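You operate a simulated robot arm through the tools that you are given. There is no shell and no other tool. Be economical: measure what you need, move in short steps, check, and stop when the job is done.

Carry out the task below with a simulated robot arm. There is one attempt and no reset: what you move stays moved.

TASK
Switch the hardness tester on and check it on the HRR 84 disc from the top drawer.
Fine: drawer shut; full dwell; wheel down again, table in with the disc on it.

It is judged by the outcome, as a careful person would: the job done as asked, and still so three seconds after it is handed in. It fails if anything else is knocked over, pushed out of place, dropped, spilled or broken.

THE ROBOT
A 7-joint arm with a two-finger parallel gripper on a trunk, on a base that drives. Base frame: it is fixed to the floor where the robot stands at the start and does not move with it; the origin is under the middle of the robot, x ahead of it, y to its left, z up. Units: m, rad, N and s.
With the tool pointing down near the work surface it reaches from about 0.1 to 0.64 m from the robot's upright axis, wherever it stands. Its first joint turns from -2.897 to 2.897 rad. Places, roughly: anvil of the sliding table [0.7, 0, 1]; sliding table [0.7, 0, 1]; tester switch [0.8, 0, 1.2]; tester wheel [0.8, -0.1, 0.9]; top blue drawer [0.6, -0.2, 0.6]; trim knob [0.7, -0.1, 0.8]. Payload 1.57 kg.
Tool frame: the origin (TCP) lies between the finger pads and is the grasp point; the fingertips stand 0.03 m ahead of it; z points along the fingers, y is the line along which they close. The gripper opens to 0.08 m. The fingers are 0.017 m wide and 0.012 m thick; the gripper's body (0.04 by 0.082 m) begins 0.08 m behind the TCP.
Orientation is told as [roll, pitch, yaw] about the base's x, y, z axes, in that order, counted from this pose: with the fingers straight down and closing along the base's y, the tool's x points along the base's -x, its y along +y and its z along -z.

THE INTERFACE
- The arm moves only by the tool move_arm. Its argument "steps" is text: rows parted by semicolons, each of 6 numbers parted by spaces: the shift along the tool's x, y, z in m, then the turn, a rotation vector about the tool's x, y, z in rad. In form: x y z ax ay az; .... A call has 1 to 8 rows; each row shifts and turns the commanded pose from where the row before left it, along the tool's axes as they then stand. "claw" is the finger opening in m, from 0 to 0.08, set as the call begins (left out, the last holds). Rows are played at 5 a second. More than 0.05 m and 0.15 rad between two rows, or a gripper value outside its range, and nothing of the call is played. Where a pose cannot be reached the arm comes as near as it can. A force on the tool above 90 N (or 10 N above the force at the start of the call, whichever is more), or a blocked arm, ends the call early, and 0.2 s more pass. The fingers move at their own pace (about 0.072 m/s each) and stop on an object; they squeeze with about 25 N. The grip force told is the motor's: it shows also when the fingers shut on nothing. Time passes only in rows, and 0.2 s behind the last, so rows that do not move let the fingers close. The reply holds the time, the measured pose of the TCP, the force on the tool along the base axes, the opening and the grip force, in the units named above and with some noise, with the torque about the TCP (base axes, N m) and any sound that the robot's microphone picked up.
- Cameras (640 x 400 px; columns grow to the right, rows downward): "scene" is now at [0.0037, 0.1063, 1.5866]; the picture's right is [-0.30, -0.95, 0.00], its down [-0.65, 0.20, -0.73] and it looks along [0.70, -0.22, -0.68] (base axes); focal length 214 px, centre (320, 200). "wrist" rides on the gripper at [0.072, -0.007, -0.122] in the tool frame; the picture's right is [0.09, 1.00, 0.00], its down [-0.84, 0.08, -0.54] and it looks along [-0.54, 0.05, 0.84] (tool axes); focal length 238 px, centre (320, 200). There is no depth. A picture from a camera that has moved, and an enlarged one, comes with that camera's place and axes in the base frame and with its lens. The place of the scene camera against the robot may be out by one fixed shift of up to 0.018 m in any direction.
- grab_frame(camera): a new picture of that camera. It takes no simulated time.
- lift_body(by): slides the trunk up (or, below 0, down) by that many m; the arm and the scene camera ride with it, the base frame stays. It gives what a move gives, with no picture.
- drive_base(legs): drives the robot by 1 to 6 legs, each [ahead, left, turn to the left] in m, m and rad, along the robot's own axes; the way and the turn of a leg run together, so that a leg with both is an arc; at most 1.5 m and 3.142 rad a leg. The arm and the cameras ride along, it lands a little off, and it stops where it bumps. It gives what a move gives.
- head_to(pan, tilt): turns the head with the scene camera to pan (to the left, within 1.501 rad either way) and tilt (down, from -0.506 to 1.204), counted from straight ahead of the robot. It gives what a move gives.
- zoom(camera, box): a new picture of the part [left, top, right, bottom] of that camera's present view, enlarged. It takes no simulated time.
- sign_off(): hands the job in; it is judged then, once.

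Work in short steps. Places have to be worked out from the pictures, the camera data and where the tool is seen: move nearer, look again, correct. Check each grasp and each placing, and mend what went wrong. You have 120 turns and 82 pictures in all, those below and enlarged ones among them. Open the gripper and draw the arm clear of the work before you hand the job in, unless the task says otherwise; then end with one line.

The tools are called after ">>>" as a command line: name --argument value ..., lists and objects as JSON in quotes. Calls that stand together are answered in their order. move_arm: Moves the arm, as the interface text tells. Its arguments: {"type":"object","properties":{"steps":{"type":"string"},"claw":{"type":"number"}},"required":["steps"]} The other tools are called the same way: lift_body (by) slides the trunk up or down; drive_base (legs) drives the base; head_to (pan, tilt) turns the head that bears the scene camera; grab_frame (camera) takes a picture; zoom (camera, box) takes an enlarged picture of a part of a camera's view; sign_off () hands the job in.

At the start:

```text
time_s: 0.0
tool_pos: [0.311, -0.1191, 1.4861]
orientation: [0.0, 0.001, 0.001]
ft_force: [-0.1, 1.0, -0.3]
torque: [0.0, -0.01, -0.01]
finger_gap: 0.0801
gripper_force: 0.1
trunk travel left (down, up): [-0.4, 0.08]
robot x, y, heading: [0.0008, 0.0008, 0.0]
head pan, tilt: [-0.304, 0.75]
```

scene: 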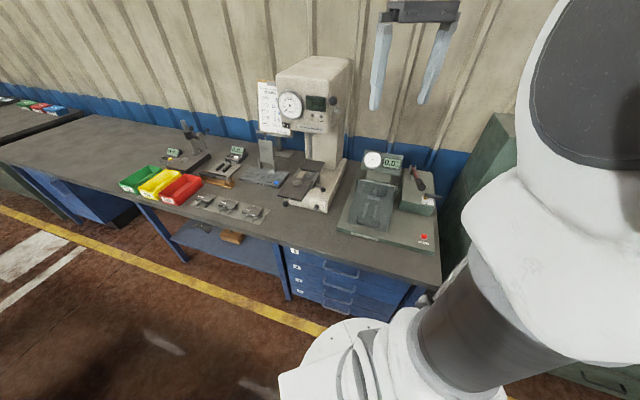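
wrist: 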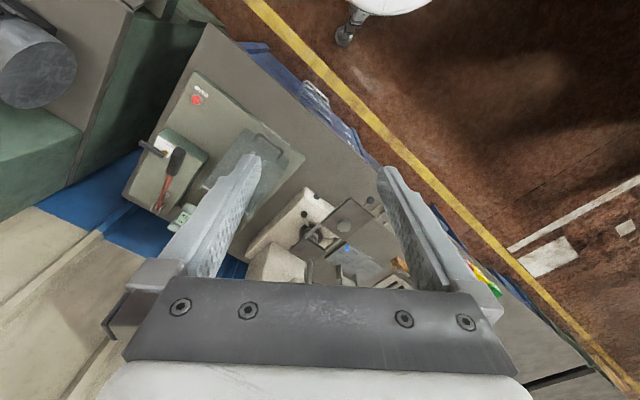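

The tester stands on the bench ahead, with a blue drawer cabinet below it. I'll enlarge both to read the controls and labels.

>>> zoom --camera "scene" --box '[240, 40, 400, 140]'

>>> zoom --camera "scene" --box '[240, 120, 400, 220]'

>>> zoom --camera "scene" --box '[260, 220, 420, 320]'

```text
4.00 times, centred on (320, 90) of scene
camera zoom: at [0.0037, 0.1063, 1.5866], right [-0.3, -0.95, 0.0], down [-0.65, 0.2, -0.73], along [0.7, -0.22, -0.68], focal length 858 px, centre (320, 640)
```

zoom: 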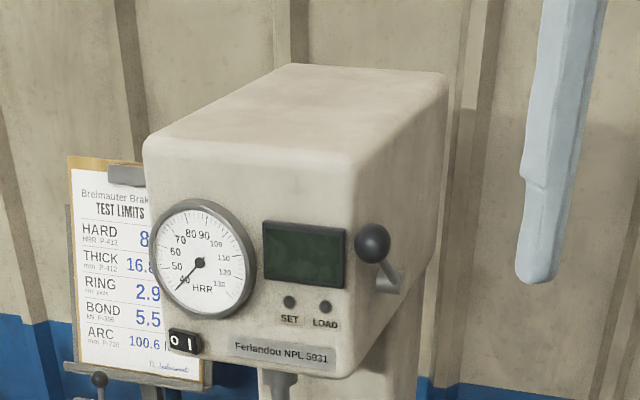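

```text
4.00 times, centred on (320, 170) of scene
camera zoom: at [0.0037, 0.1063, 1.5866], right [-0.3, -0.95, 0.0], down [-0.65, 0.2, -0.73], along [0.7, -0.22, -0.68], focal length 858 px, centre (320, 320)
```

zoom: 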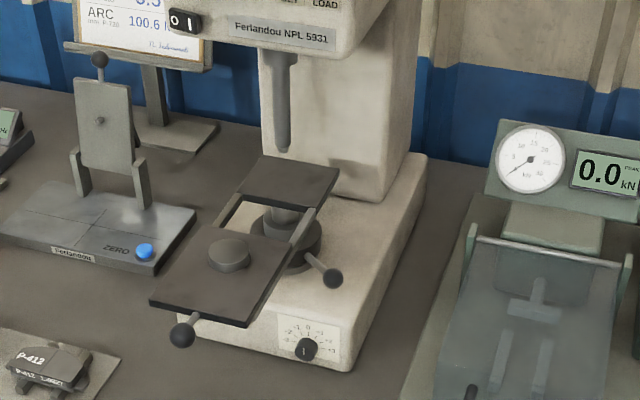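

```text
4.00 times, centred on (340, 270) of scene
camera zoom: at [0.0037, 0.1063, 1.5866], right [-0.3, -0.95, 0.0], down [-0.65, 0.2, -0.73], along [0.7, -0.22, -0.68], focal length 858 px, centre (240, -80)
```

zoom: 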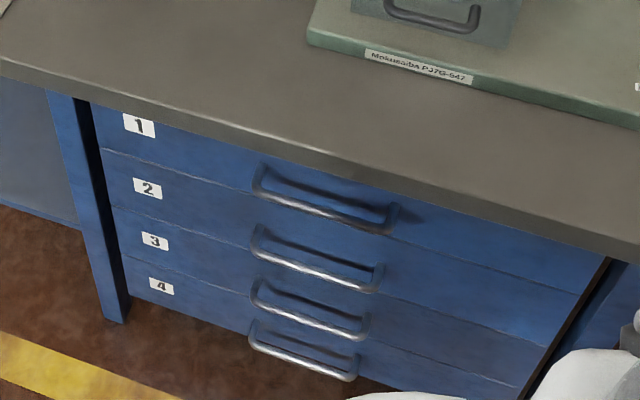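

The bench runs slanted to the robot, at about -0.6 rad, with its edge roughly 0.5 m off. I'll turn square to it and shift left so the tester is nearly ahead.

>>> drive_base --legs '[[0, 0, -0.61], [0, 0.3, 0]]'

>>> head_to --pan 0.0 --tilt 0.75

>>> grab_frame --camera "scene"

```text
time_s: 5.0
tool_pos: [0.3609, -0.0227, 1.4859]
orientation: [0.0, 0.001, -0.606]
ft_force: [-0.4, 0.5, 0.5]
torque: [0.03, 0.02, 0.0]
finger_gap: 0.0798
gripper_force: 0.1
trunk travel left (down, up): [-0.4, 0.08]
robot x, y, heading: [0.174, 0.2545, -0.61]
head pan, tilt: [-0.304, 0.75]
```

```text
time_s: 5.8
tool_pos: [0.3602, -0.0226, 1.4869]
orientation: [0.001, -0.001, -0.605]
ft_force: [-0.4, -0.6, 0.0]
torque: [0.01, 0.0, 0.01]
finger_gap: 0.0801
gripper_force: 0.1
trunk travel left (down, up): [-0.4, 0.08]
robot x, y, heading: [0.1759, 0.2548, -0.611]
head pan, tilt: [0.0, 0.75]
```

```text
76 pictures are left
camera scene: at [0.261, 0.3566, 1.5866], right [-0.57, -0.82, 0.0], down [-0.56, 0.39, -0.73], along [0.6, -0.42, -0.68], focal length 214 px, centre (320, 200)
```

scene: 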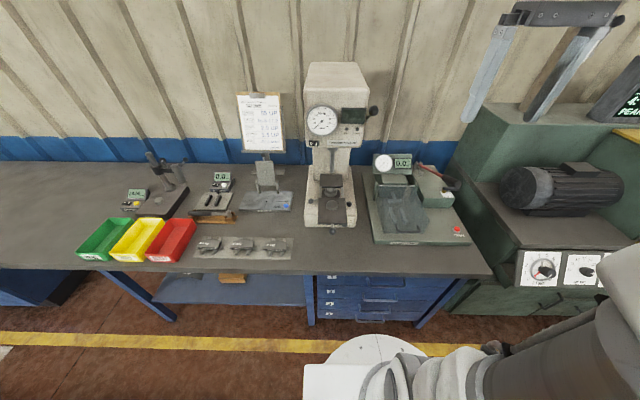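

The bench is now square to the robot. I'll zoom in on the tester and drawers from here to measure them.

>>> zoom --camera "scene" --box '[264, 60, 392, 140]'

>>> zoom --camera "scene" --box '[272, 150, 400, 230]'

>>> zoom --camera "scene" --box '[304, 240, 464, 340]'

>>> zoom --camera "scene" --box '[224, 85, 304, 135]'

```text
5.00 times, centred on (328, 100) of scene
camera zoom: at [0.261, 0.3566, 1.5866], right [-0.57, -0.82, 0.0], down [-0.56, 0.39, -0.73], along [0.6, -0.42, -0.68], focal length 1072 px, centre (280, 700)
```

zoom: 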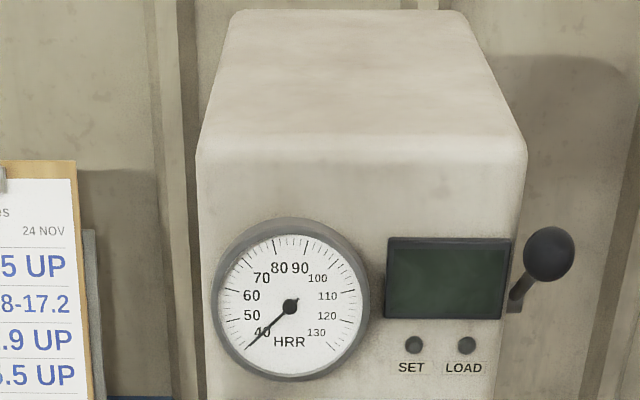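

```text
5.00 times, centred on (336, 190) of scene
camera zoom: at [0.261, 0.3566, 1.5866], right [-0.57, -0.82, 0.0], down [-0.56, 0.39, -0.73], along [0.6, -0.42, -0.68], focal length 1072 px, centre (240, 250)
```

zoom: 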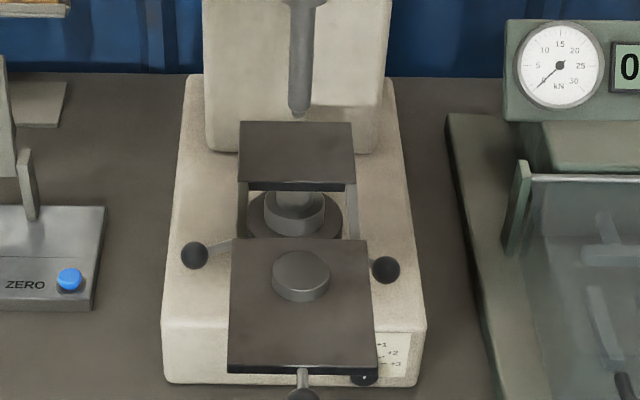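

```text
4.00 times, centred on (384, 290) of scene
camera zoom: at [0.261, 0.3566, 1.5866], right [-0.57, -0.82, 0.0], down [-0.56, 0.39, -0.73], along [0.6, -0.42, -0.68], focal length 858 px, centre (64, -160)
```

zoom: 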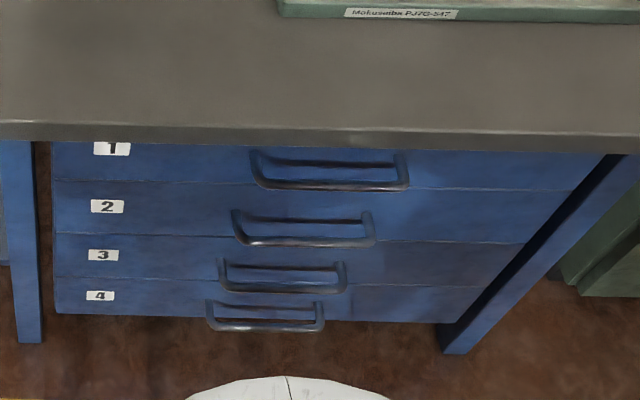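

```text
8.00 times, centred on (264, 110) of scene
camera zoom: at [0.261, 0.3566, 1.5866], right [-0.57, -0.82, 0.0], down [-0.56, 0.39, -0.73], along [0.6, -0.42, -0.68], focal length 1716 px, centre (768, 920)
```

zoom: 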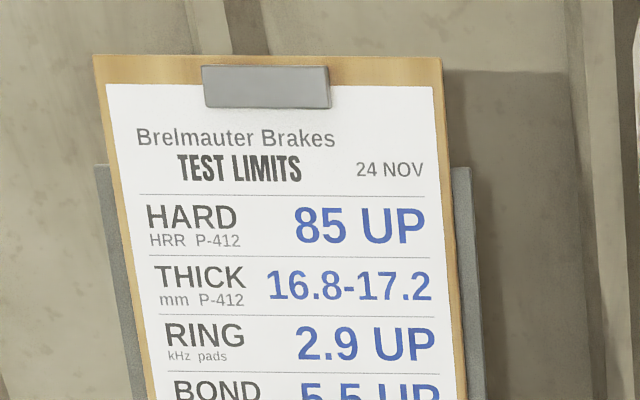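

Stereo puts handle 1's bar near base (0.444, -0.130, 0.671) and the anvil top near (0.711, -0.015, 1.028). I'll back off for room, lower the trunk, then spin the tool 90° so the fingers close across the bar.

>>> drive_base --legs '[[-0.12, 0, 0]]'

>>> lift_body --by -0.3

>>> move_arm --steps "0 0 0 0 0 0.149; 0 0 0 0 0 0.149; 0 0 0 0 0 0.149; 0 0 0 0 0 0.149; 0 0 0 0 0 0.149; 0 0 0 0 0 0.149; 0 0 0 0 0 0.149; 0 0 0 0 0 0.149"

>>> move_arm --steps "0 0 0.03 0 0 0.149; 0 0 0.03 0 0 0.149; 0 0 0.03 0 0 0.081; 0 0 0 -0.149 0 0; 0 0 0 -0.149 0 0; 0 0 0 -0.149 0 0; 0 0 0 -0.149 0 0; 0 0 0 -0.149 0 0"

>>> grab_frame --camera "scene"

>>> grab_frame --camera "wrist"

```text
time_s: 7.3
tool_pos: [0.2641, 0.0459, 1.4858]
orientation: [0.0, -0.002, -0.606]
ft_force: [-0.2, -0.3, 0.5]
torque: [0.02, -0.01, 0.04]
finger_gap: 0.0798
gripper_force: 0.0
trunk travel left (down, up): [-0.4, 0.08]
robot x, y, heading: [0.0789, 0.3181, -0.604]
head pan, tilt: [0.0, 0.75]
```

```text
time_s: 10.3
tool_pos: [0.2634, 0.0445, 1.1865]
orientation: [0.001, -0.001, -0.607]
ft_force: [-0.5, 1.4, -1.2]
torque: [-0.01, 0.02, 0.0]
finger_gap: 0.0795
gripper_force: 0.0
trunk travel left (down, up): [-0.1, 0.38]
robot x, y, heading: [0.0753, 0.3206, -0.605]
head pan, tilt: [0.0, 0.75]
```

```text
time_s: 12.1
tool_pos: [0.2641, 0.0447, 1.1855]
orientation: [0.001, -0.001, -1.801]
ft_force: [-0.2, -0.3, 0.8]
torque: [0.03, -0.01, -0.02]
finger_gap: 0.08
gripper_force: 0.1
trunk travel left (down, up): [-0.1, 0.38]
robot x, y, heading: [0.0751, 0.3195, -0.603]
head pan, tilt: [0.0, 0.75]
```

```text
time_s: 13.6
tool_pos: [0.2857, 0.0246, 1.0361]
orientation: [0.304, 0.054, -2.168]
ft_force: [-0.3, 0.5, -0.4]
torque: [-0.02, 0.02, 0.0]
finger_gap: 0.0799
gripper_force: 0.1
trunk travel left (down, up): [-0.1, 0.38]
robot x, y, heading: [0.0735, 0.3185, -0.61]
head pan, tilt: [0.0, 0.75]
stopped in row 7: the arm was blocked; the commanded pose is now the measured one
```

```text
71 pictures are left
camera scene: at [0.1657, 0.4267, 1.2893], right [-0.54, -0.84, 0.0], down [-0.55, 0.35, -0.75], along [0.63, -0.41, -0.66], focal length 214 px, centre (320, 200)
```

scene: 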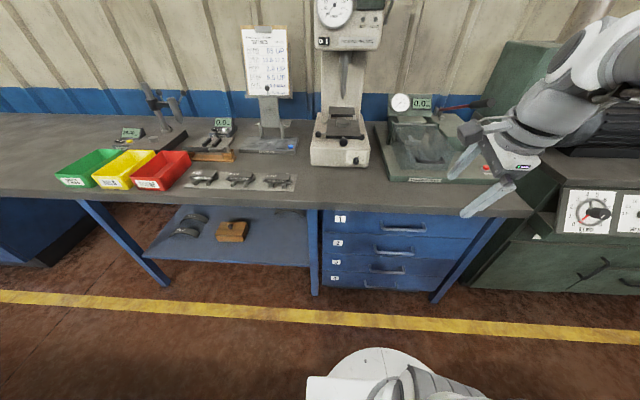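

```text
70 pictures are left
camera wrist: at [0.2866, 0.1037, 1.155], right [0.83, -0.47, 0.3], down [-0.56, -0.67, 0.49], along [-0.03, -0.58, -0.81], focal length 238 px, centre (320, 200)
```

wrist: 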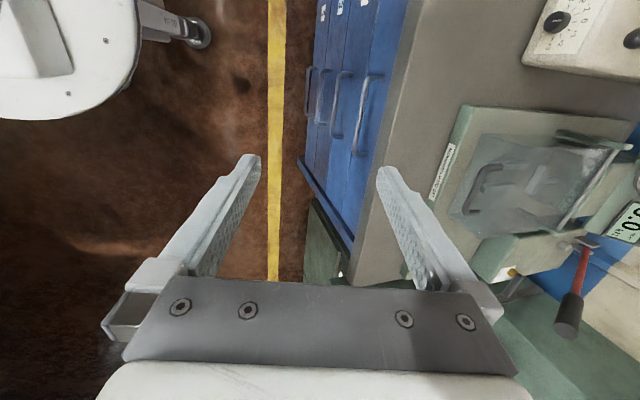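

The tool is spun and partly tilted, but the arm was reported blocked in row 7, with nothing visibly touching. I'll try more tilt together with a forward shift and read the result.

>>> move_arm --steps "0 0.02 0.01 -0.1 0 0; 0 0.02 0.01 -0.1 0 0; 0 0 0 -0.1 0 0"

```text
time_s: 14.4
tool_pos: [0.3221, -0.0005, 1.0266]
orientation: [0.596, 0.058, -2.168]
ft_force: [0.6, -0.1, 1.0]
torque: [0.0, 0.04, -0.01]
finger_gap: 0.0801
gripper_force: 0.1
trunk travel left (down, up): [-0.1, 0.38]
robot x, y, heading: [0.0773, 0.3177, -0.605]
head pan, tilt: [0.0, 0.75]
```

Tilting works now. I'll tilt to about 1.2 rad, then descend to a pre-grasp point about 8 cm in front of handle 1.

>>> move_arm --steps "0 0 0 -0.149 -0.02 0; 0 0 0 -0.149 -0.02 0; 0 0 0 -0.149 -0.02 0; 0 0 0 -0.149 0 0"

>>> move_arm --steps "-0.0046 -0.0336 0.0265 0 0 0; -0.0046 -0.0336 0.0265 0 0 0; -0.0046 -0.0336 0.0265 0 0 0; -0.0046 -0.0336 0.0265 0 0 0; -0.0046 -0.0336 0.0265 0 0 0; -0.0046 -0.0336 0.0265 0 0 0; -0.0046 -0.0336 0.0265 0 0 0; -0.0046 -0.0336 0.0265 0 0 0" --claw 0.06

>>> grab_frame --camera "scene"

>>> grab_frame --camera "wrist"

```text
time_s: 15.4
tool_pos: [0.3211, 0.0018, 1.0322]
orientation: [1.204, 0.012, -2.215]
ft_force: [0.3, -0.1, 0.6]
torque: [-0.04, 0.0, 0.01]
finger_gap: 0.0799
gripper_force: 0.1
trunk travel left (down, up): [-0.1, 0.38]
robot x, y, heading: [0.0784, 0.3213, -0.608]
head pan, tilt: [0.0, 0.75]
```

```text
time_s: 17.2
tool_pos: [0.3878, -0.109, 0.7184]
orientation: [1.205, 0.01, -2.216]
ft_force: [-0.2, -0.1, 0.4]
torque: [-0.05, 0.0, -0.04]
finger_gap: 0.0597
gripper_force: 0.0
out of reach, approached as far as the arm can: row 1, 2, 3
trunk travel left (down, up): [-0.1, 0.38]
robot x, y, heading: [0.0749, 0.3212, -0.604]
head pan, tilt: [0.0, 0.75]
```

```text
69 pictures are left
camera scene: at [0.1628, 0.4251, 1.2867], right [-0.57, -0.82, 0.0], down [-0.56, 0.39, -0.73], along [0.6, -0.42, -0.68], focal length 214 px, centre (320, 200)
```

scene: 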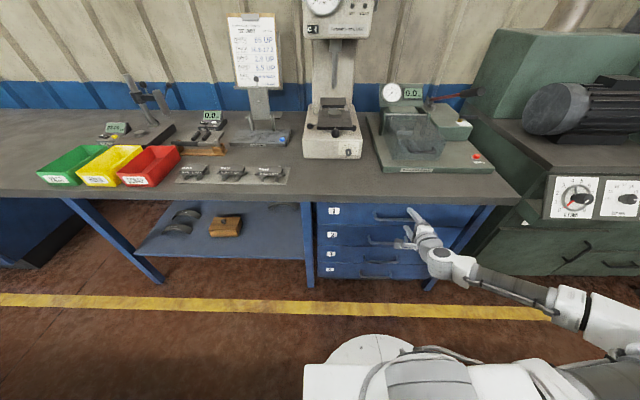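

```text
68 pictures are left
camera wrist: at [0.3375, 0.0176, 0.7571], right [0.33, -0.15, 0.93], down [-0.89, -0.38, 0.26], along [0.32, -0.91, -0.26], focal length 238 px, centre (320, 200)
```

wrist: 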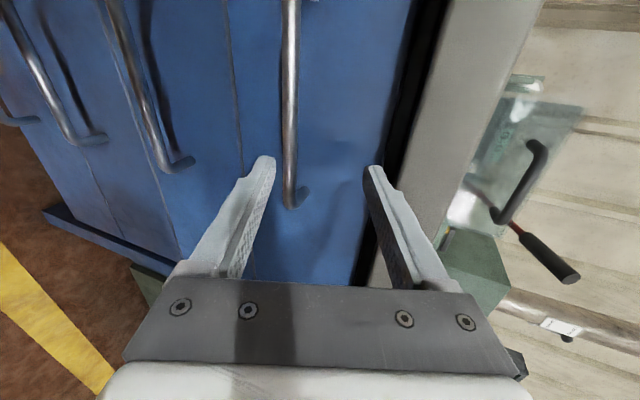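

The wrist view shows bar 1 about 2 cm below the tool axis and 7 cm ahead. I'll centre on it with a narrower opening and advance.

>>> move_arm --steps "0.008 -0.012 0 0 0 0; 0.007 -0.011 0 0 0 0; 0 0 0.02 0 0 0; 0 0 0.015 0 0 0" --claw 0.042

>>> grab_frame --camera "wrist"

```text
time_s: 18.2
tool_pos: [0.4169, -0.1102, 0.6864]
orientation: [1.202, 0.013, -2.217]
ft_force: [-0.1, 0.2, -0.5]
torque: [-0.01, -0.01, -0.02]
finger_gap: 0.042
gripper_force: 0.0
trunk travel left (down, up): [-0.1, 0.38]
robot x, y, heading: [0.0754, 0.3207, -0.605]
head pan, tilt: [0.0, 0.75]
```

```text
67 pictures are left
camera wrist: at [0.3672, 0.017, 0.7236], right [0.33, -0.15, 0.93], down [-0.89, -0.38, 0.26], along [0.32, -0.91, -0.26], focal length 238 px, centre (320, 200)
```

wrist: 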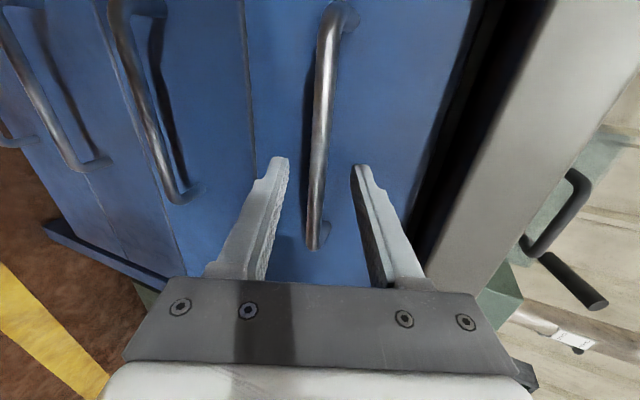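

The bar lies between the fingers, about 3.5 cm ahead. I'll advance 2.7 cm and close.

>>> move_arm --steps "0 0 0.014 0 0 0; 0 0 0.013 0 0 0"

>>> move_arm --steps "0 0 0 0 0 0; 0 0 0 0 0 0; 0 0 0 0 0 0" --claw 0.0

>>> grab_frame --camera "wrist"

```text
time_s: 18.8
tool_pos: [0.4331, -0.1209, 0.6773]
orientation: [1.205, 0.013, -2.213]
ft_force: [-61.8, 43.3, 25.0]
torque: [-1.39, -1.93, 0.11]
finger_gap: 0.0394
gripper_force: 0.1
trunk travel left (down, up): [-0.1, 0.38]
robot x, y, heading: [0.0769, 0.3194, -0.603]
head pan, tilt: [0.0, 0.75]
```

```text
time_s: 19.2
tool_pos: [0.436, -0.1226, 0.675]
orientation: [1.204, 0.014, -2.213]
ft_force: [-35.5, 20.9, 7.0]
torque: [0.11, 0.6, 0.49]
finger_gap: 0.0118
gripper_force: 21.7
trunk travel left (down, up): [-0.1, 0.38]
robot x, y, heading: [0.0748, 0.3217, -0.61]
head pan, tilt: [0.0, 0.75]
stopped in row 2: the force on the tool passed its limit at 92 N (the readings are from after the stop); the commanded pose is now the measured one
```

```text
66 pictures are left
camera wrist: at [0.3851, 0.0037, 0.714], right [0.33, -0.15, 0.93], down [-0.89, -0.39, 0.26], along [0.32, -0.91, -0.26], focal length 238 px, centre (320, 200)
```

wrist: 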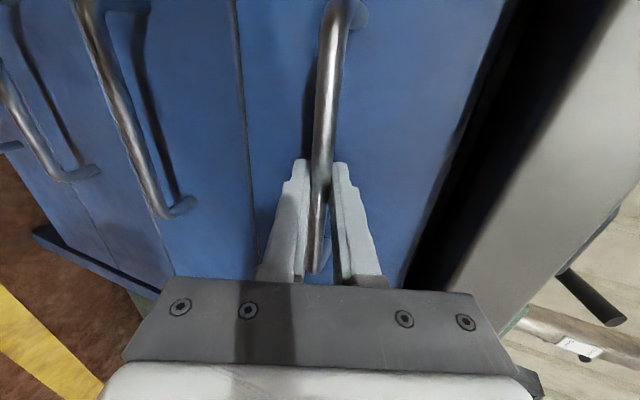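

The bar is gripped at 11.8 mm. I'll pull straight back with the arm, in small rows.

>>> move_arm --steps "0 -0.005 -0.0131 0 0 0; 0 -0.007 -0.0187 0 0 0; 0 -0.009 -0.0234 0 0 0; 0 -0.009 -0.0234 0 0 0; 0 -0.009 -0.0234 0 0 0"

```text
time_s: 20.4
tool_pos: [0.349, -0.0599, 0.6752]
orientation: [1.206, 0.012, -2.216]
ft_force: [-2.6, -1.6, -28.2]
torque: [-0.37, 0.26, 0.14]
finger_gap: 0.0122
gripper_force: 29.2
trunk travel left (down, up): [-0.1, 0.38]
robot x, y, heading: [0.0709, 0.3206, -0.61]
head pan, tilt: [0.0, 0.75]
```

The drawer slid 10.7 cm straight out. I'll take the rest by backing the base, keeping the grip.

>>> drive_base --legs '[[-0.12, 0, 0]]'

>>> head_to --pan -0.3 --tilt 0.9

>>> grab_frame --camera "scene"

```text
time_s: 21.9
tool_pos: [0.2522, 0.0108, 0.6761]
orientation: [1.205, 0.012, -2.209]
ft_force: [7.5, 11.2, -28.2]
torque: [-0.39, 0.33, -0.12]
finger_gap: 0.0123
gripper_force: 29.6
trunk travel left (down, up): [-0.1, 0.38]
robot x, y, heading: [-0.0254, 0.3915, -0.608]
head pan, tilt: [0.0, 0.75]
```

```text
time_s: 22.7
tool_pos: [0.2524, 0.0119, 0.6753]
orientation: [1.206, 0.013, -2.211]
ft_force: [-1.2, 1.5, -9.7]
torque: [-0.37, 0.28, 0.21]
finger_gap: 0.0117
gripper_force: 29.5
trunk travel left (down, up): [-0.1, 0.38]
robot x, y, heading: [-0.0213, 0.3934, -0.609]
head pan, tilt: [-0.3, 0.901]
```

```text
65 pictures are left
camera scene: at [0.0418, 0.4818, 1.2747], right [-0.79, -0.62, 0.0], down [-0.48, 0.62, -0.62], along [0.38, -0.49, -0.78], focal length 214 px, centre (320, 200)
```

scene: 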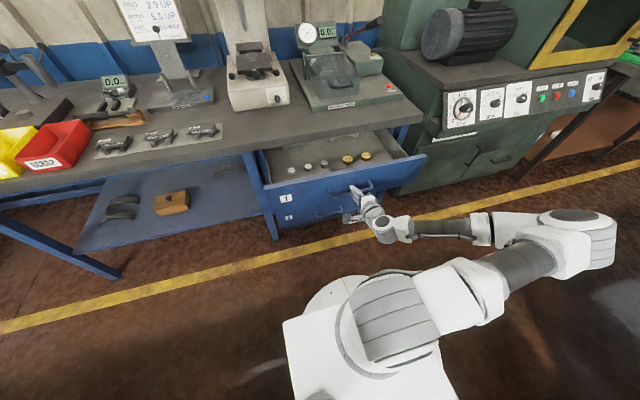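

The drawer is open about 22 cm and discs are visible inside. I'll enlarge to see them.

>>> zoom --camera "scene" --box '[270, 130, 398, 210]'

```text
5.00 times, centred on (334, 170) of scene
camera zoom: at [0.0418, 0.4818, 1.2747], right [-0.79, -0.62, 0.0], down [-0.48, 0.62, -0.62], along [0.38, -0.49, -0.78], focal length 1072 px, centre (250, 350)
```

zoom: 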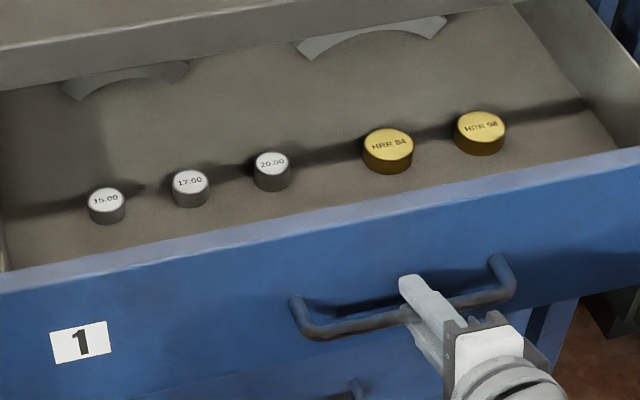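

The left yellow disc reads HRR 84. I'll release the handle, back off and rise, then point the tool down.

>>> move_arm --steps "0 0 0 0 0 0; 0 0 0 0 0 0; 0 0 -0.03 0 0 0; 0 0 -0.03 0 0 0; 0 0 -0.03 0 0 0; 0 0.045 -0.018 0 0 0; 0 0.045 -0.018 0 0 0; 0 0.045 -0.018 0 0 0" --claw 0.045

>>> move_arm --steps "0 0.045 -0.018 0 0 0; 0 0.045 -0.018 0 0 0; 0 0.04 0 0.149 0 0; 0 0.03 0 0.149 0 0; 0 0.03 0 0.149 0 0; 0 0.03 0 0.149 0 0; 0 0.03 0 0.149 0 0; 0 0.03 0 0.149 0 0" --claw 0.08

```text
time_s: 24.5
tool_pos: [0.1898, -0.0111, 0.8211]
orientation: [1.206, 0.014, -2.21]
ft_force: [0.2, 0.6, -0.8]
torque: [0.01, 0.02, 0.0]
finger_gap: 0.045
gripper_force: 0.0
out of reach, approached as far as the arm can: row 4, 5, 6, 7, 8
trunk travel left (down, up): [-0.1, 0.38]
robot x, y, heading: [-0.0214, 0.3911, -0.611]
head pan, tilt: [-0.3, 0.901]
```

```text
time_s: 26.3
tool_pos: [0.2836, -0.0861, 1.0548]
orientation: [0.31, 0.013, -2.21]
ft_force: [-0.4, -0.4, 0.4]
torque: [0.0, -0.02, 0.0]
finger_gap: 0.0799
gripper_force: 0.2
trunk travel left (down, up): [-0.1, 0.38]
robot x, y, heading: [-0.0215, 0.3922, -0.609]
head pan, tilt: [-0.3, 0.901]
```

Finish levelling the tool and drive forward 0.1 m so it's above the drawer, then look down with the wrist camera.

>>> move_arm --steps "0 0 0 0.149 0 0; 0 0 0 0.149 0 0; 0 0 0 0.012 -0.013 0"

>>> drive_base --legs '[[0.1, 0, 0]]'

>>> grab_frame --camera "wrist"

>>> grab_frame --camera "scene"

```text
time_s: 27.1
tool_pos: [0.2824, -0.0861, 1.0561]
orientation: [0.002, 0.0, -2.211]
ft_force: [0.1, 0.7, 0.8]
torque: [0.01, 0.0, -0.02]
finger_gap: 0.08
gripper_force: 0.1
trunk travel left (down, up): [-0.1, 0.38]
robot x, y, heading: [-0.0246, 0.3895, -0.606]
head pan, tilt: [-0.3, 0.901]
```

```text
time_s: 28.4
tool_pos: [0.3632, -0.1421, 1.0564]
orientation: [0.002, 0.001, -2.211]
ft_force: [0.5, -0.5, 0.1]
torque: [-0.03, 0.01, -0.02]
finger_gap: 0.0801
gripper_force: 0.1
trunk travel left (down, up): [-0.1, 0.38]
robot x, y, heading: [0.0584, 0.3338, -0.611]
head pan, tilt: [-0.3, 0.901]
```

```text
63 pictures are left
camera wrist: at [0.4002, -0.0805, 1.1782], right [0.85, -0.52, 0.0], down [-0.44, -0.72, 0.54], along [-0.28, -0.46, -0.84], focal length 238 px, centre (320, 200)
```

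wrist: 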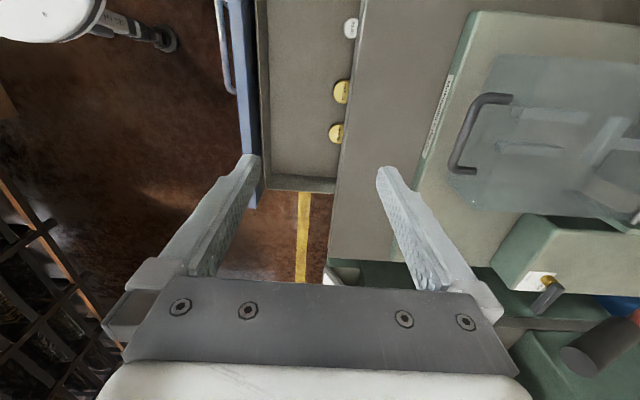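

```text
62 pictures are left
camera scene: at [0.1225, 0.4258, 1.2747], right [-0.79, -0.62, 0.0], down [-0.48, 0.62, -0.62], along [0.38, -0.49, -0.78], focal length 214 px, centre (320, 200)
```

scene: 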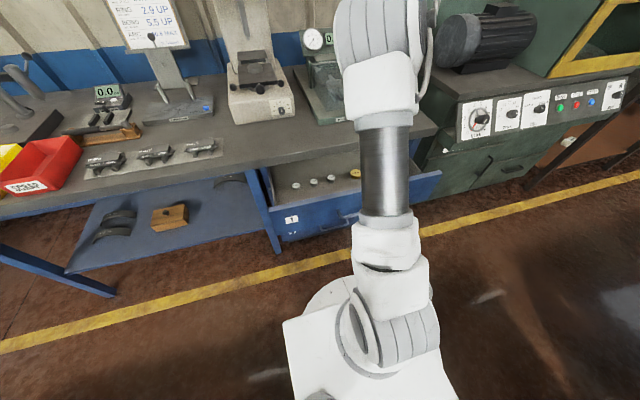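

Disc 84 sits under the bench edge line, so the drawer must come out further. I'll straddle the front panel's top edge with the fingers; first I'll move above it and look.

>>> move_arm --steps "0.01 -0.04 0 0 0 0; 0.01 -0.04 0 0 0 0; 0.008 -0.036 0.02 0 0 0; 0 0 0.045 0 0 0; 0 0 0.045 0 0 0; 0 0 0.045 0 0 0; 0 0 0.045 0 0 0; 0 0 0.02 0 0 0"

>>> grab_frame --camera "wrist"

```text
time_s: 30.2
tool_pos: [0.2852, -0.0508, 0.836]
orientation: [0.005, 0.001, -2.211]
ft_force: [-0.2, -0.5, 1.0]
torque: [0.02, -0.03, 0.03]
finger_gap: 0.0799
gripper_force: 0.0
trunk travel left (down, up): [-0.1, 0.38]
robot x, y, heading: [0.0585, 0.3339, -0.609]
head pan, tilt: [-0.3, 0.901]
```

```text
61 pictures are left
camera wrist: at [0.3216, 0.0113, 0.9576], right [0.85, -0.52, 0.0], down [-0.44, -0.72, 0.54], along [-0.28, -0.46, -0.84], focal length 238 px, centre (320, 200)
```

wrist: 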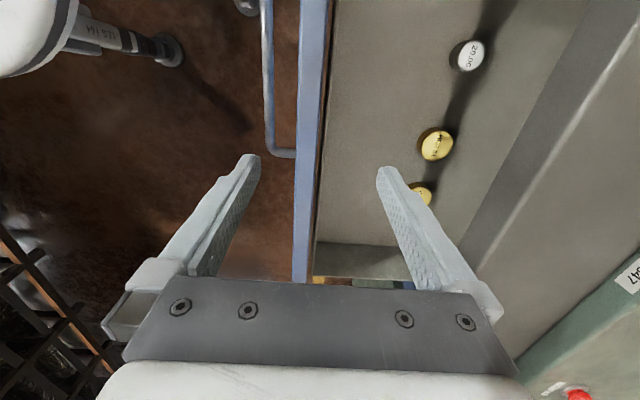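

The panel's top edge is about 1.3 cm outward of the tool centre. I'll correct, descend 8 cm and close on it.

>>> move_arm --steps "0 -0.013 0 0 0 0; 0 0 0.04 0 0 0; 0 0 0.04 0 0 0"

>>> move_arm --steps "0 0 0 0 0 0; 0 0 0 0 0 0; 0 0 0 0 0 0; 0 0 0 0 0 0" --claw 0.0

>>> grab_frame --camera "wrist"

```text
time_s: 31.0
tool_pos: [0.2784, -0.0433, 0.7579]
orientation: [0.002, -0.001, -2.211]
ft_force: [-0.2, -0.6, 0.7]
torque: [0.02, -0.01, 0.0]
finger_gap: 0.08
gripper_force: 0.0
trunk travel left (down, up): [-0.1, 0.38]
robot x, y, heading: [0.0584, 0.3292, -0.61]
head pan, tilt: [-0.3, 0.901]
```

```text
time_s: 32.0
tool_pos: [0.2785, -0.0439, 0.7583]
orientation: [0.002, 0.001, -2.209]
ft_force: [0.3, -1.5, -3.7]
torque: [0.47, 0.12, 0.51]
finger_gap: 0.0196
gripper_force: 33.3
trunk travel left (down, up): [-0.1, 0.38]
robot x, y, heading: [0.0565, 0.3318, -0.608]
head pan, tilt: [-0.3, 0.901]
```

```text
60 pictures are left
camera wrist: at [0.315, 0.0174, 0.8798], right [0.85, -0.52, 0.0], down [-0.44, -0.72, 0.54], along [-0.28, -0.46, -0.84], focal length 238 px, centre (320, 200)
```

wrist: 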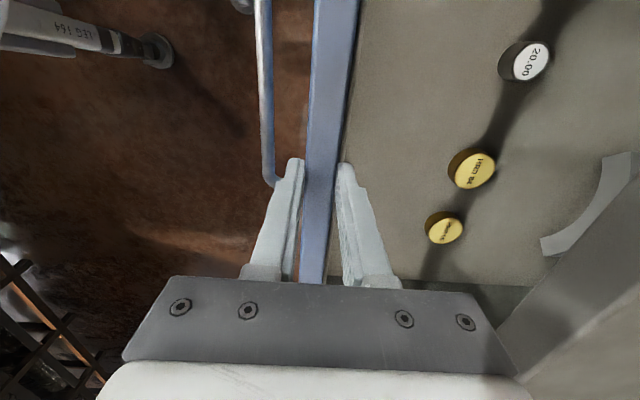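

The panel is gripped at 19.6 mm. I'll pull it 9 cm further.

>>> move_arm --steps "0 -0.015 0 0 0 0; 0 -0.02 0 0 0 0; 0 -0.02 0 0 0 0; 0 -0.02 0 0 0 0; 0 -0.015 0 0 0 0; 0 0 0 0 0 0"

>>> grab_frame --camera "wrist"

```text
time_s: 33.4
tool_pos: [0.2039, 0.0102, 0.7584]
orientation: [0.004, -0.003, -2.211]
ft_force: [-4.7, -1.4, 20.8]
torque: [0.49, 0.21, 0.51]
finger_gap: 0.0197
gripper_force: 33.5
trunk travel left (down, up): [-0.1, 0.38]
robot x, y, heading: [0.0533, 0.3334, -0.609]
head pan, tilt: [-0.3, 0.901]
```

```text
59 pictures are left
camera wrist: at [0.2417, 0.0713, 0.8794], right [0.85, -0.52, 0.0], down [-0.44, -0.71, 0.54], along [-0.28, -0.47, -0.84], focal length 238 px, centre (320, 200)
```

wrist: 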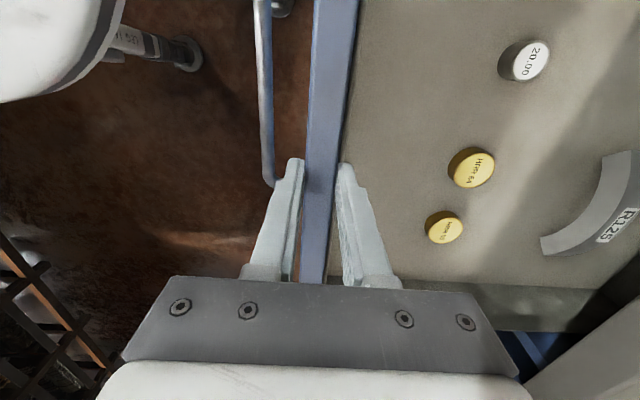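

The drawer is now about 32 cm out and the discs are clear of the bench. I'll release, rise, and move over disc 84, about 17 cm inward.

>>> move_arm --steps "0 0 0 0 0 0; 0 0 -0.04 0 0 0; 0 0 -0.04 0 0 0; -0.006 0.045 0 0 0 0; -0.006 0.045 0 0 0 0; -0.006 0.045 0 0 0 0; -0.006 0.035 0 0 0 0" --claw 0.08

>>> grab_frame --camera "wrist"

```text
time_s: 35.0
tool_pos: [0.3279, -0.1118, 0.8372]
orientation: [0.005, 0.001, -2.211]
ft_force: [0.4, -0.1, 0.3]
torque: [-0.04, 0.03, 0.02]
finger_gap: 0.0802
gripper_force: 0.0
trunk travel left (down, up): [-0.1, 0.38]
robot x, y, heading: [0.0586, 0.3381, -0.609]
head pan, tilt: [-0.3, 0.901]
```

```text
58 pictures are left
camera wrist: at [0.3645, -0.0491, 0.9593], right [0.85, -0.52, 0.0], down [-0.44, -0.72, 0.54], along [-0.28, -0.46, -0.84], focal length 238 px, centre (320, 200)
```

wrist: 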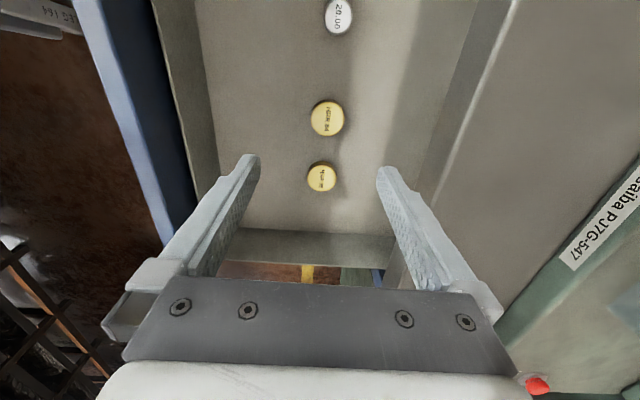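

Two views put disc 84's top near z 0.63, almost under the TCP (0.9 cm inward). I'll correct and descend most of the way.

>>> move_arm --steps "0 0.009 0.03 0 0 0; 0 0 0.04 0 0 0; 0 0 0.04 0 0 0; 0 0 0.04 0 0 0; 0 0 0.02 0 0 0"

>>> grab_frame --camera "wrist"

```text
time_s: 36.2
tool_pos: [0.3354, -0.119, 0.6674]
orientation: [0.004, 0.0, -2.211]
ft_force: [-0.8, -0.5, -0.4]
torque: [0.01, -0.01, 0.0]
finger_gap: 0.08
gripper_force: 0.1
trunk travel left (down, up): [-0.1, 0.38]
robot x, y, heading: [0.0554, 0.3325, -0.606]
head pan, tilt: [-0.3, 0.901]
```

```text
57 pictures are left
camera wrist: at [0.3722, -0.0568, 0.7896], right [0.85, -0.52, 0.0], down [-0.44, -0.72, 0.54], along [-0.28, -0.46, -0.84], focal length 238 px, centre (320, 200)
```

wrist: 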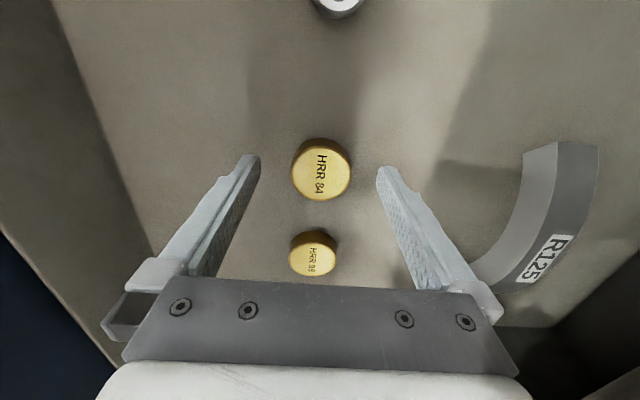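

Disc 84 is well centred between the fingers. I'll nudge x and descend until about 3 cm lower, watching force.

>>> move_arm --steps "-0.005 0 0.01 0 0 0; 0 0 0.01 0 0 0; 0 0 0.007 0 0 0"

>>> move_arm --steps "0 0 0 0 0 0; 0 0 0 0 0 0; 0 0 0 0 0 0" --claw 0.0

>>> grab_frame --camera "wrist"

```text
time_s: 37.0
tool_pos: [0.335, -0.1215, 0.6455]
orientation: [0.013, -0.002, -2.212]
ft_force: [2.2, 3.3, 42.6]
torque: [1.41, 1.45, -0.46]
finger_gap: 0.0798
gripper_force: 0.0
trunk travel left (down, up): [-0.1, 0.38]
robot x, y, heading: [0.0561, 0.3359, -0.61]
head pan, tilt: [-0.3, 0.901]
```

```text
time_s: 37.8
tool_pos: [0.3328, -0.1204, 0.645]
orientation: [0.01, -0.003, -2.211]
ft_force: [2.0, 6.9, 60.1]
torque: [1.34, 1.12, 0.14]
finger_gap: 0.0453
gripper_force: 25.3
trunk travel left (down, up): [-0.1, 0.38]
robot x, y, heading: [0.0547, 0.3378, -0.608]
head pan, tilt: [-0.3, 0.901]
```

```text
56 pictures are left
camera wrist: at [0.3689, -0.0586, 0.7671], right [0.85, -0.52, 0.01], down [-0.44, -0.71, 0.55], along [-0.28, -0.47, -0.84], focal length 238 px, centre (320, 200)
```

wrist: 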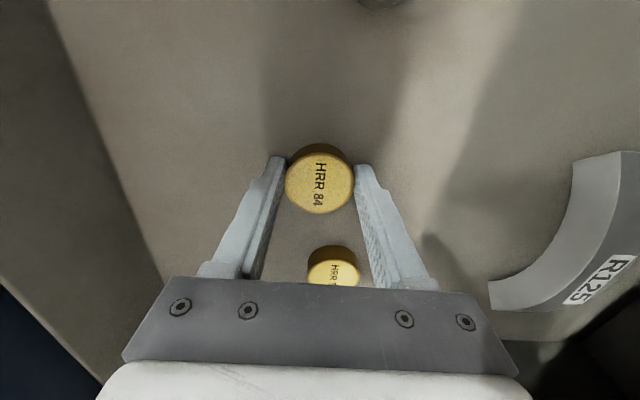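

Disc 84 is gripped at 45 mm, with its bottom at fingertip level. I'll lift it out of the drawer by arm, then raise the trunk, and check the hold.

>>> move_arm --steps "0 0 -0.02 0 0 0; 0 0 -0.04 0 0 0; 0 0 -0.04 0 0 0; 0 0 -0.04 0 0 0; 0 0 -0.04 0 0 0; 0 0 -0.04 0 0 0"

>>> lift_body --by 0.25

>>> drive_base --legs '[[0, 0.34, 0]]'

>>> head_to --pan -0.35 --tilt 0.75

>>> grab_frame --camera "scene"

>>> grab_frame --camera "wrist"

```text
time_s: 39.2
tool_pos: [0.3306, -0.1213, 0.861]
orientation: [0.001, -0.001, -2.212]
ft_force: [0.0, 1.0, -1.8]
torque: [0.01, 0.0, -0.01]
finger_gap: 0.0452
gripper_force: 25.2
trunk travel left (down, up): [-0.1, 0.38]
robot x, y, heading: [0.0565, 0.3332, -0.604]
head pan, tilt: [-0.3, 0.901]
```

```text
time_s: 41.8
tool_pos: [0.3308, -0.1207, 1.1109]
orientation: [0.003, 0.0, -2.212]
ft_force: [0.2, 0.4, -2.2]
torque: [0.02, -0.01, 0.0]
finger_gap: 0.0451
gripper_force: 24.3
trunk travel left (down, up): [-0.35, 0.13]
robot x, y, heading: [0.0557, 0.3337, -0.609]
head pan, tilt: [-0.3, 0.901]
```

```text
time_s: 44.9
tool_pos: [0.5251, 0.1594, 1.1109]
orientation: [0.003, -0.001, -2.22]
ft_force: [0.6, 0.4, -3.1]
torque: [0.0, -0.02, -0.01]
finger_gap: 0.0451
gripper_force: 25.2
trunk travel left (down, up): [-0.35, 0.13]
robot x, y, heading: [0.2529, 0.6125, -0.614]
head pan, tilt: [-0.3, 0.901]
```

```text
time_s: 45.6
tool_pos: [0.5245, 0.1592, 1.1105]
orientation: [0.003, 0.001, -2.22]
ft_force: [0.3, -0.2, -2.1]
torque: [0.02, -0.06, -0.01]
finger_gap: 0.0451
gripper_force: 25.1
trunk travel left (down, up): [-0.35, 0.13]
robot x, y, heading: [0.2554, 0.6144, -0.621]
head pan, tilt: [-0.351, 0.75]
```

```text
55 pictures are left
camera scene: at [0.3223, 0.6985, 1.5366], right [-0.82, -0.57, 0.0], down [-0.39, 0.56, -0.73], along [0.41, -0.6, -0.68], focal length 214 px, centre (320, 200)
```

scene: 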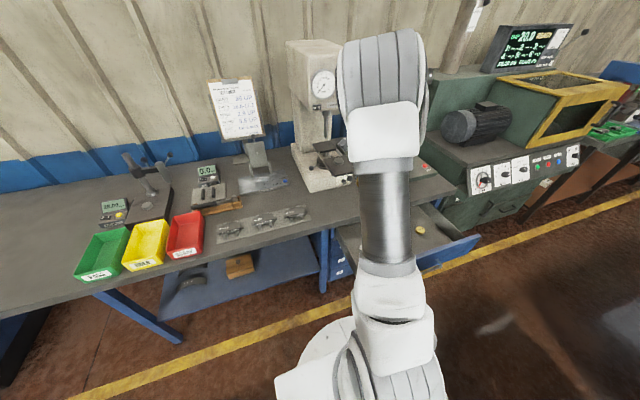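

```text
54 pictures are left
camera wrist: at [0.5625, 0.2201, 1.2324], right [0.85, -0.53, 0.0], down [-0.45, -0.71, 0.54], along [-0.28, -0.46, -0.84], focal length 238 px, centre (320, 200)
```

wrist: 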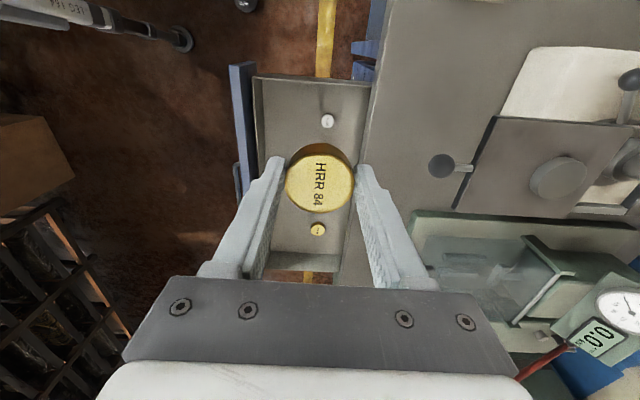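

The disc is held securely. The anvil lies about 22 cm ahead of the tool; I'll drive forward 15 cm and look again.

>>> drive_base --legs '[[0.15, 0, 0]]'

>>> grab_frame --camera "wrist"

```text
time_s: 47.2
tool_pos: [0.6482, 0.0722, 1.11]
orientation: [0.003, 0.002, -2.216]
ft_force: [-0.2, 0.4, -1.9]
torque: [0.02, -0.04, -0.03]
finger_gap: 0.0453
gripper_force: 24.9
trunk travel left (down, up): [-0.35, 0.13]
robot x, y, heading: [0.3724, 0.5258, -0.609]
head pan, tilt: [-0.351, 0.75]
```

```text
53 pictures are left
camera wrist: at [0.6857, 0.1346, 1.2325], right [0.85, -0.53, 0.0], down [-0.44, -0.71, 0.54], along [-0.28, -0.46, -0.84], focal length 238 px, centre (320, 200)
```

wrist: 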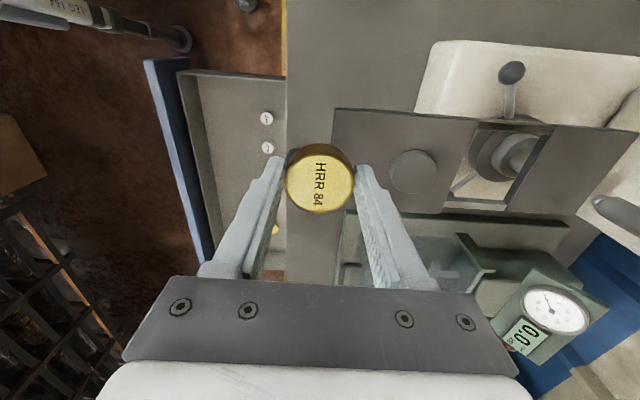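

Two wrist views place the anvil top at about (0.713, -0.015, 1.00), 10 cm ahead and 3 cm right, with the head front about 9 cm beyond. I'll move over it at the present height and look.

>>> move_arm --steps "-0.01 0.035 0 0 0 0; -0.01 0.035 0 0 0 0; -0.01 0.034 0 0 0 0; 0 0 0.03 0 0 0"

>>> grab_frame --camera "wrist"

>>> grab_frame --camera "scene"

```text
time_s: 48.2
tool_pos: [0.7135, -0.0129, 1.0823]
orientation: [0.002, 0.0, -2.218]
ft_force: [1.0, -0.9, -2.0]
torque: [0.01, -0.04, 0.0]
finger_gap: 0.0452
gripper_force: 25.3
trunk travel left (down, up): [-0.35, 0.13]
robot x, y, heading: [0.3758, 0.5292, -0.614]
head pan, tilt: [-0.351, 0.75]
```

```text
52 pictures are left
camera wrist: at [0.7515, 0.0489, 1.2043], right [0.85, -0.53, 0.0], down [-0.44, -0.71, 0.54], along [-0.28, -0.46, -0.84], focal length 238 px, centre (320, 200)
```

wrist: 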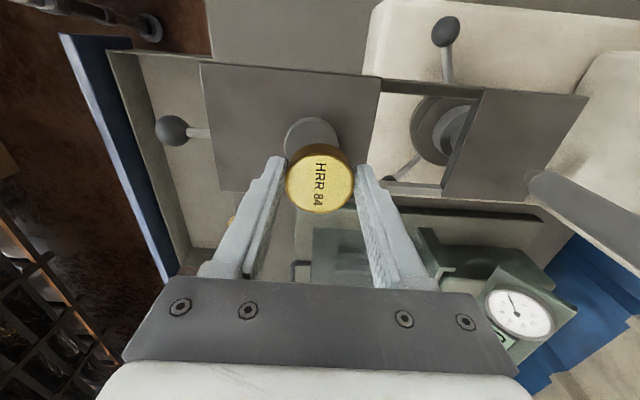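

```text
51 pictures are left
camera scene: at [0.4443, 0.6122, 1.5366], right [-0.82, -0.57, 0.0], down [-0.39, 0.56, -0.73], along [0.42, -0.6, -0.68], focal length 214 px, centre (320, 200)
```

scene: 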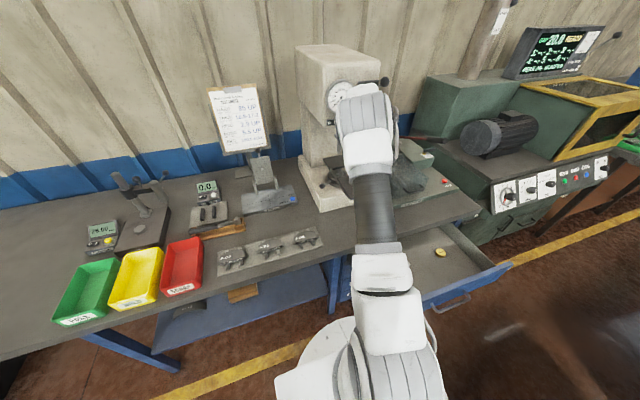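

The anvil's edge is visible just behind the disc; I need about 0.7 cm toward the robot. I'll adjust, lower 3 cm and recheck.

>>> move_arm --steps "0 -0.007 0.015 0 0 0; 0 0 0.015 0 0 0"

>>> grab_frame --camera "wrist"

```text
time_s: 48.8
tool_pos: [0.7077, -0.0083, 1.0512]
orientation: [0.003, -0.002, -2.216]
ft_force: [0.0, 0.0, -1.6]
torque: [0.0, -0.03, 0.01]
finger_gap: 0.0448
gripper_force: 25.1
trunk travel left (down, up): [-0.35, 0.13]
robot x, y, heading: [0.3799, 0.5264, -0.614]
head pan, tilt: [-0.351, 0.75]
```

```text
50 pictures are left
camera wrist: at [0.7459, 0.0531, 1.1736], right [0.85, -0.53, 0.0], down [-0.44, -0.71, 0.54], along [-0.28, -0.46, -0.84], focal length 238 px, centre (320, 200)
```

wrist: 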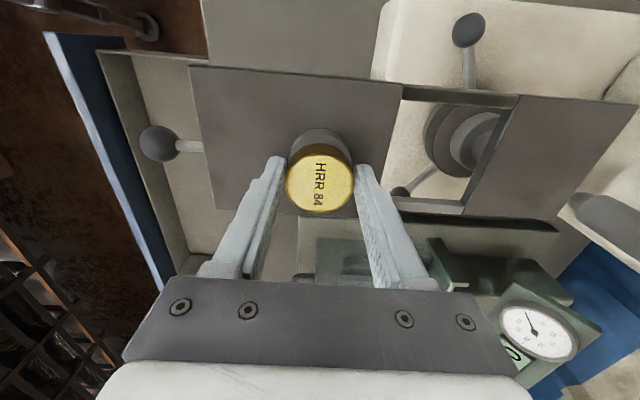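

The disc is concentric with the anvil in view. I'll lower in small steps toward contact at about TCP z 1.03.

>>> move_arm --steps "0 0 0.006 0 0 0; 0 0 0.006 0 0 0; 0 0 0.005 0 0 0"

```text
time_s: 49.6
tool_pos: [0.7074, -0.0084, 1.0397]
orientation: [0.011, -0.005, -2.216]
ft_force: [0.8, 3.4, 35.1]
torque: [0.82, 0.73, -0.15]
finger_gap: 0.0454
gripper_force: 24.8
trunk travel left (down, up): [-0.35, 0.13]
robot x, y, heading: [0.3758, 0.527, -0.614]
head pan, tilt: [-0.351, 0.75]
```

There's contact, at 35 N. I'll ease off 4 mm, open, and retreat upward, then look.

>>> move_arm --steps "0 0 -0.004 0 0 0"

>>> move_arm --steps "0 0 0 0 0 0; 0 0 0 0 0 0; 0 0 -0.03 0 0 0; 0 0 -0.04 0 0 0; 0 -0.03 -0.03 0 0 0; 0 -0.045 0 0 0 0; 0 -0.045 0 0 0 0" --claw 0.08

>>> grab_frame --camera "wrist"

```text
time_s: 50.0
tool_pos: [0.708, -0.0078, 1.0391]
orientation: [0.004, -0.002, -2.217]
ft_force: [0.9, -0.2, 24.0]
torque: [0.25, 0.27, 0.06]
finger_gap: 0.0453
gripper_force: 24.8
trunk travel left (down, up): [-0.35, 0.13]
robot x, y, heading: [0.3805, 0.528, -0.613]
head pan, tilt: [-0.351, 0.75]
```

```text
time_s: 51.6
tool_pos: [0.6111, 0.0646, 1.1357]
orientation: [0.003, 0.001, -2.217]
ft_force: [0.2, -0.3, 0.3]
torque: [0.04, 0.04, 0.03]
finger_gap: 0.0796
gripper_force: 0.0
trunk travel left (down, up): [-0.35, 0.13]
robot x, y, heading: [0.3764, 0.5288, -0.617]
head pan, tilt: [-0.351, 0.75]
```

```text
49 pictures are left
camera wrist: at [0.6482, 0.1266, 1.2576], right [0.85, -0.53, 0.0], down [-0.44, -0.71, 0.54], along [-0.28, -0.46, -0.84], focal length 238 px, centre (320, 200)
```

wrist: 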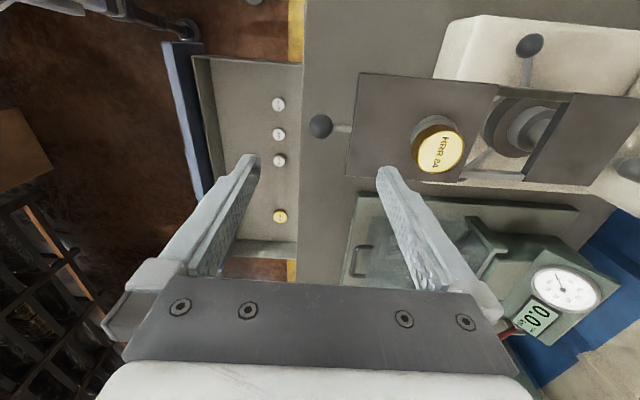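

The disc sits well on the anvil, and the table's front knob is right beneath the TCP. I'll back off, close the fingers, descend in front of the knob and take a check picture.

>>> move_arm --steps "0 -0.035 0 0 0 0; 0 -0.035 0 0 0 0; 0 0 0.045 0 0 0; 0 0 0.045 0 0 0; 0 0 0.05 0 0 0" --claw 0.0

>>> grab_frame --camera "wrist"

>>> grab_frame --camera "scene"

```text
time_s: 52.8
tool_pos: [0.557, 0.105, 0.9967]
orientation: [0.002, 0.0, -2.217]
ft_force: [0.6, 0.0, 0.0]
torque: [0.02, 0.0, 0.02]
finger_gap: 0.0
gripper_force: 21.7
trunk travel left (down, up): [-0.35, 0.13]
robot x, y, heading: [0.3765, 0.5291, -0.618]
head pan, tilt: [-0.351, 0.75]
```

```text
48 pictures are left
camera wrist: at [0.5955, 0.1667, 1.1184], right [0.85, -0.53, 0.0], down [-0.44, -0.71, 0.54], along [-0.28, -0.46, -0.84], focal length 238 px, centre (320, 200)
```

wrist: 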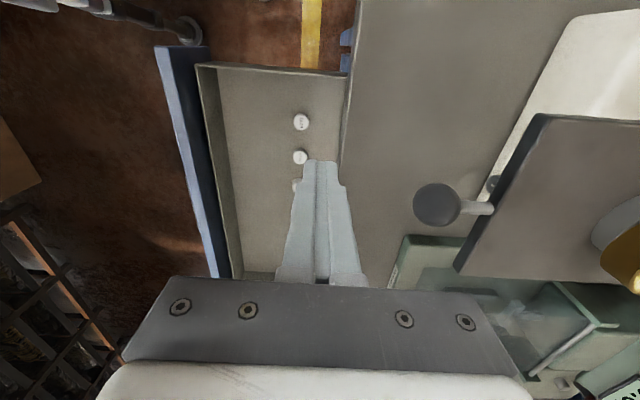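

```text
47 pictures are left
camera scene: at [0.4441, 0.6125, 1.5367], right [-0.82, -0.57, 0.0], down [-0.39, 0.56, -0.73], along [0.42, -0.6, -0.68], focal length 214 px, centre (320, 200)
```

scene: 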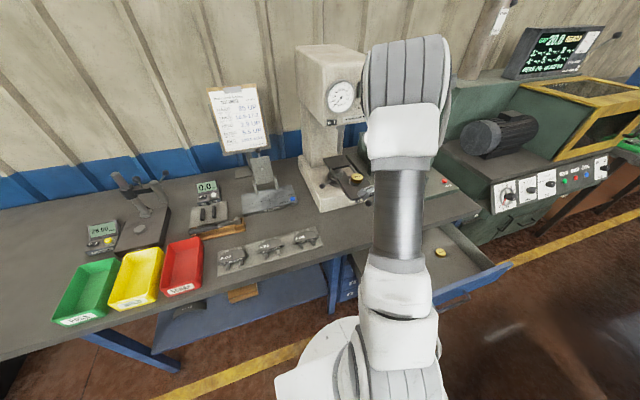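

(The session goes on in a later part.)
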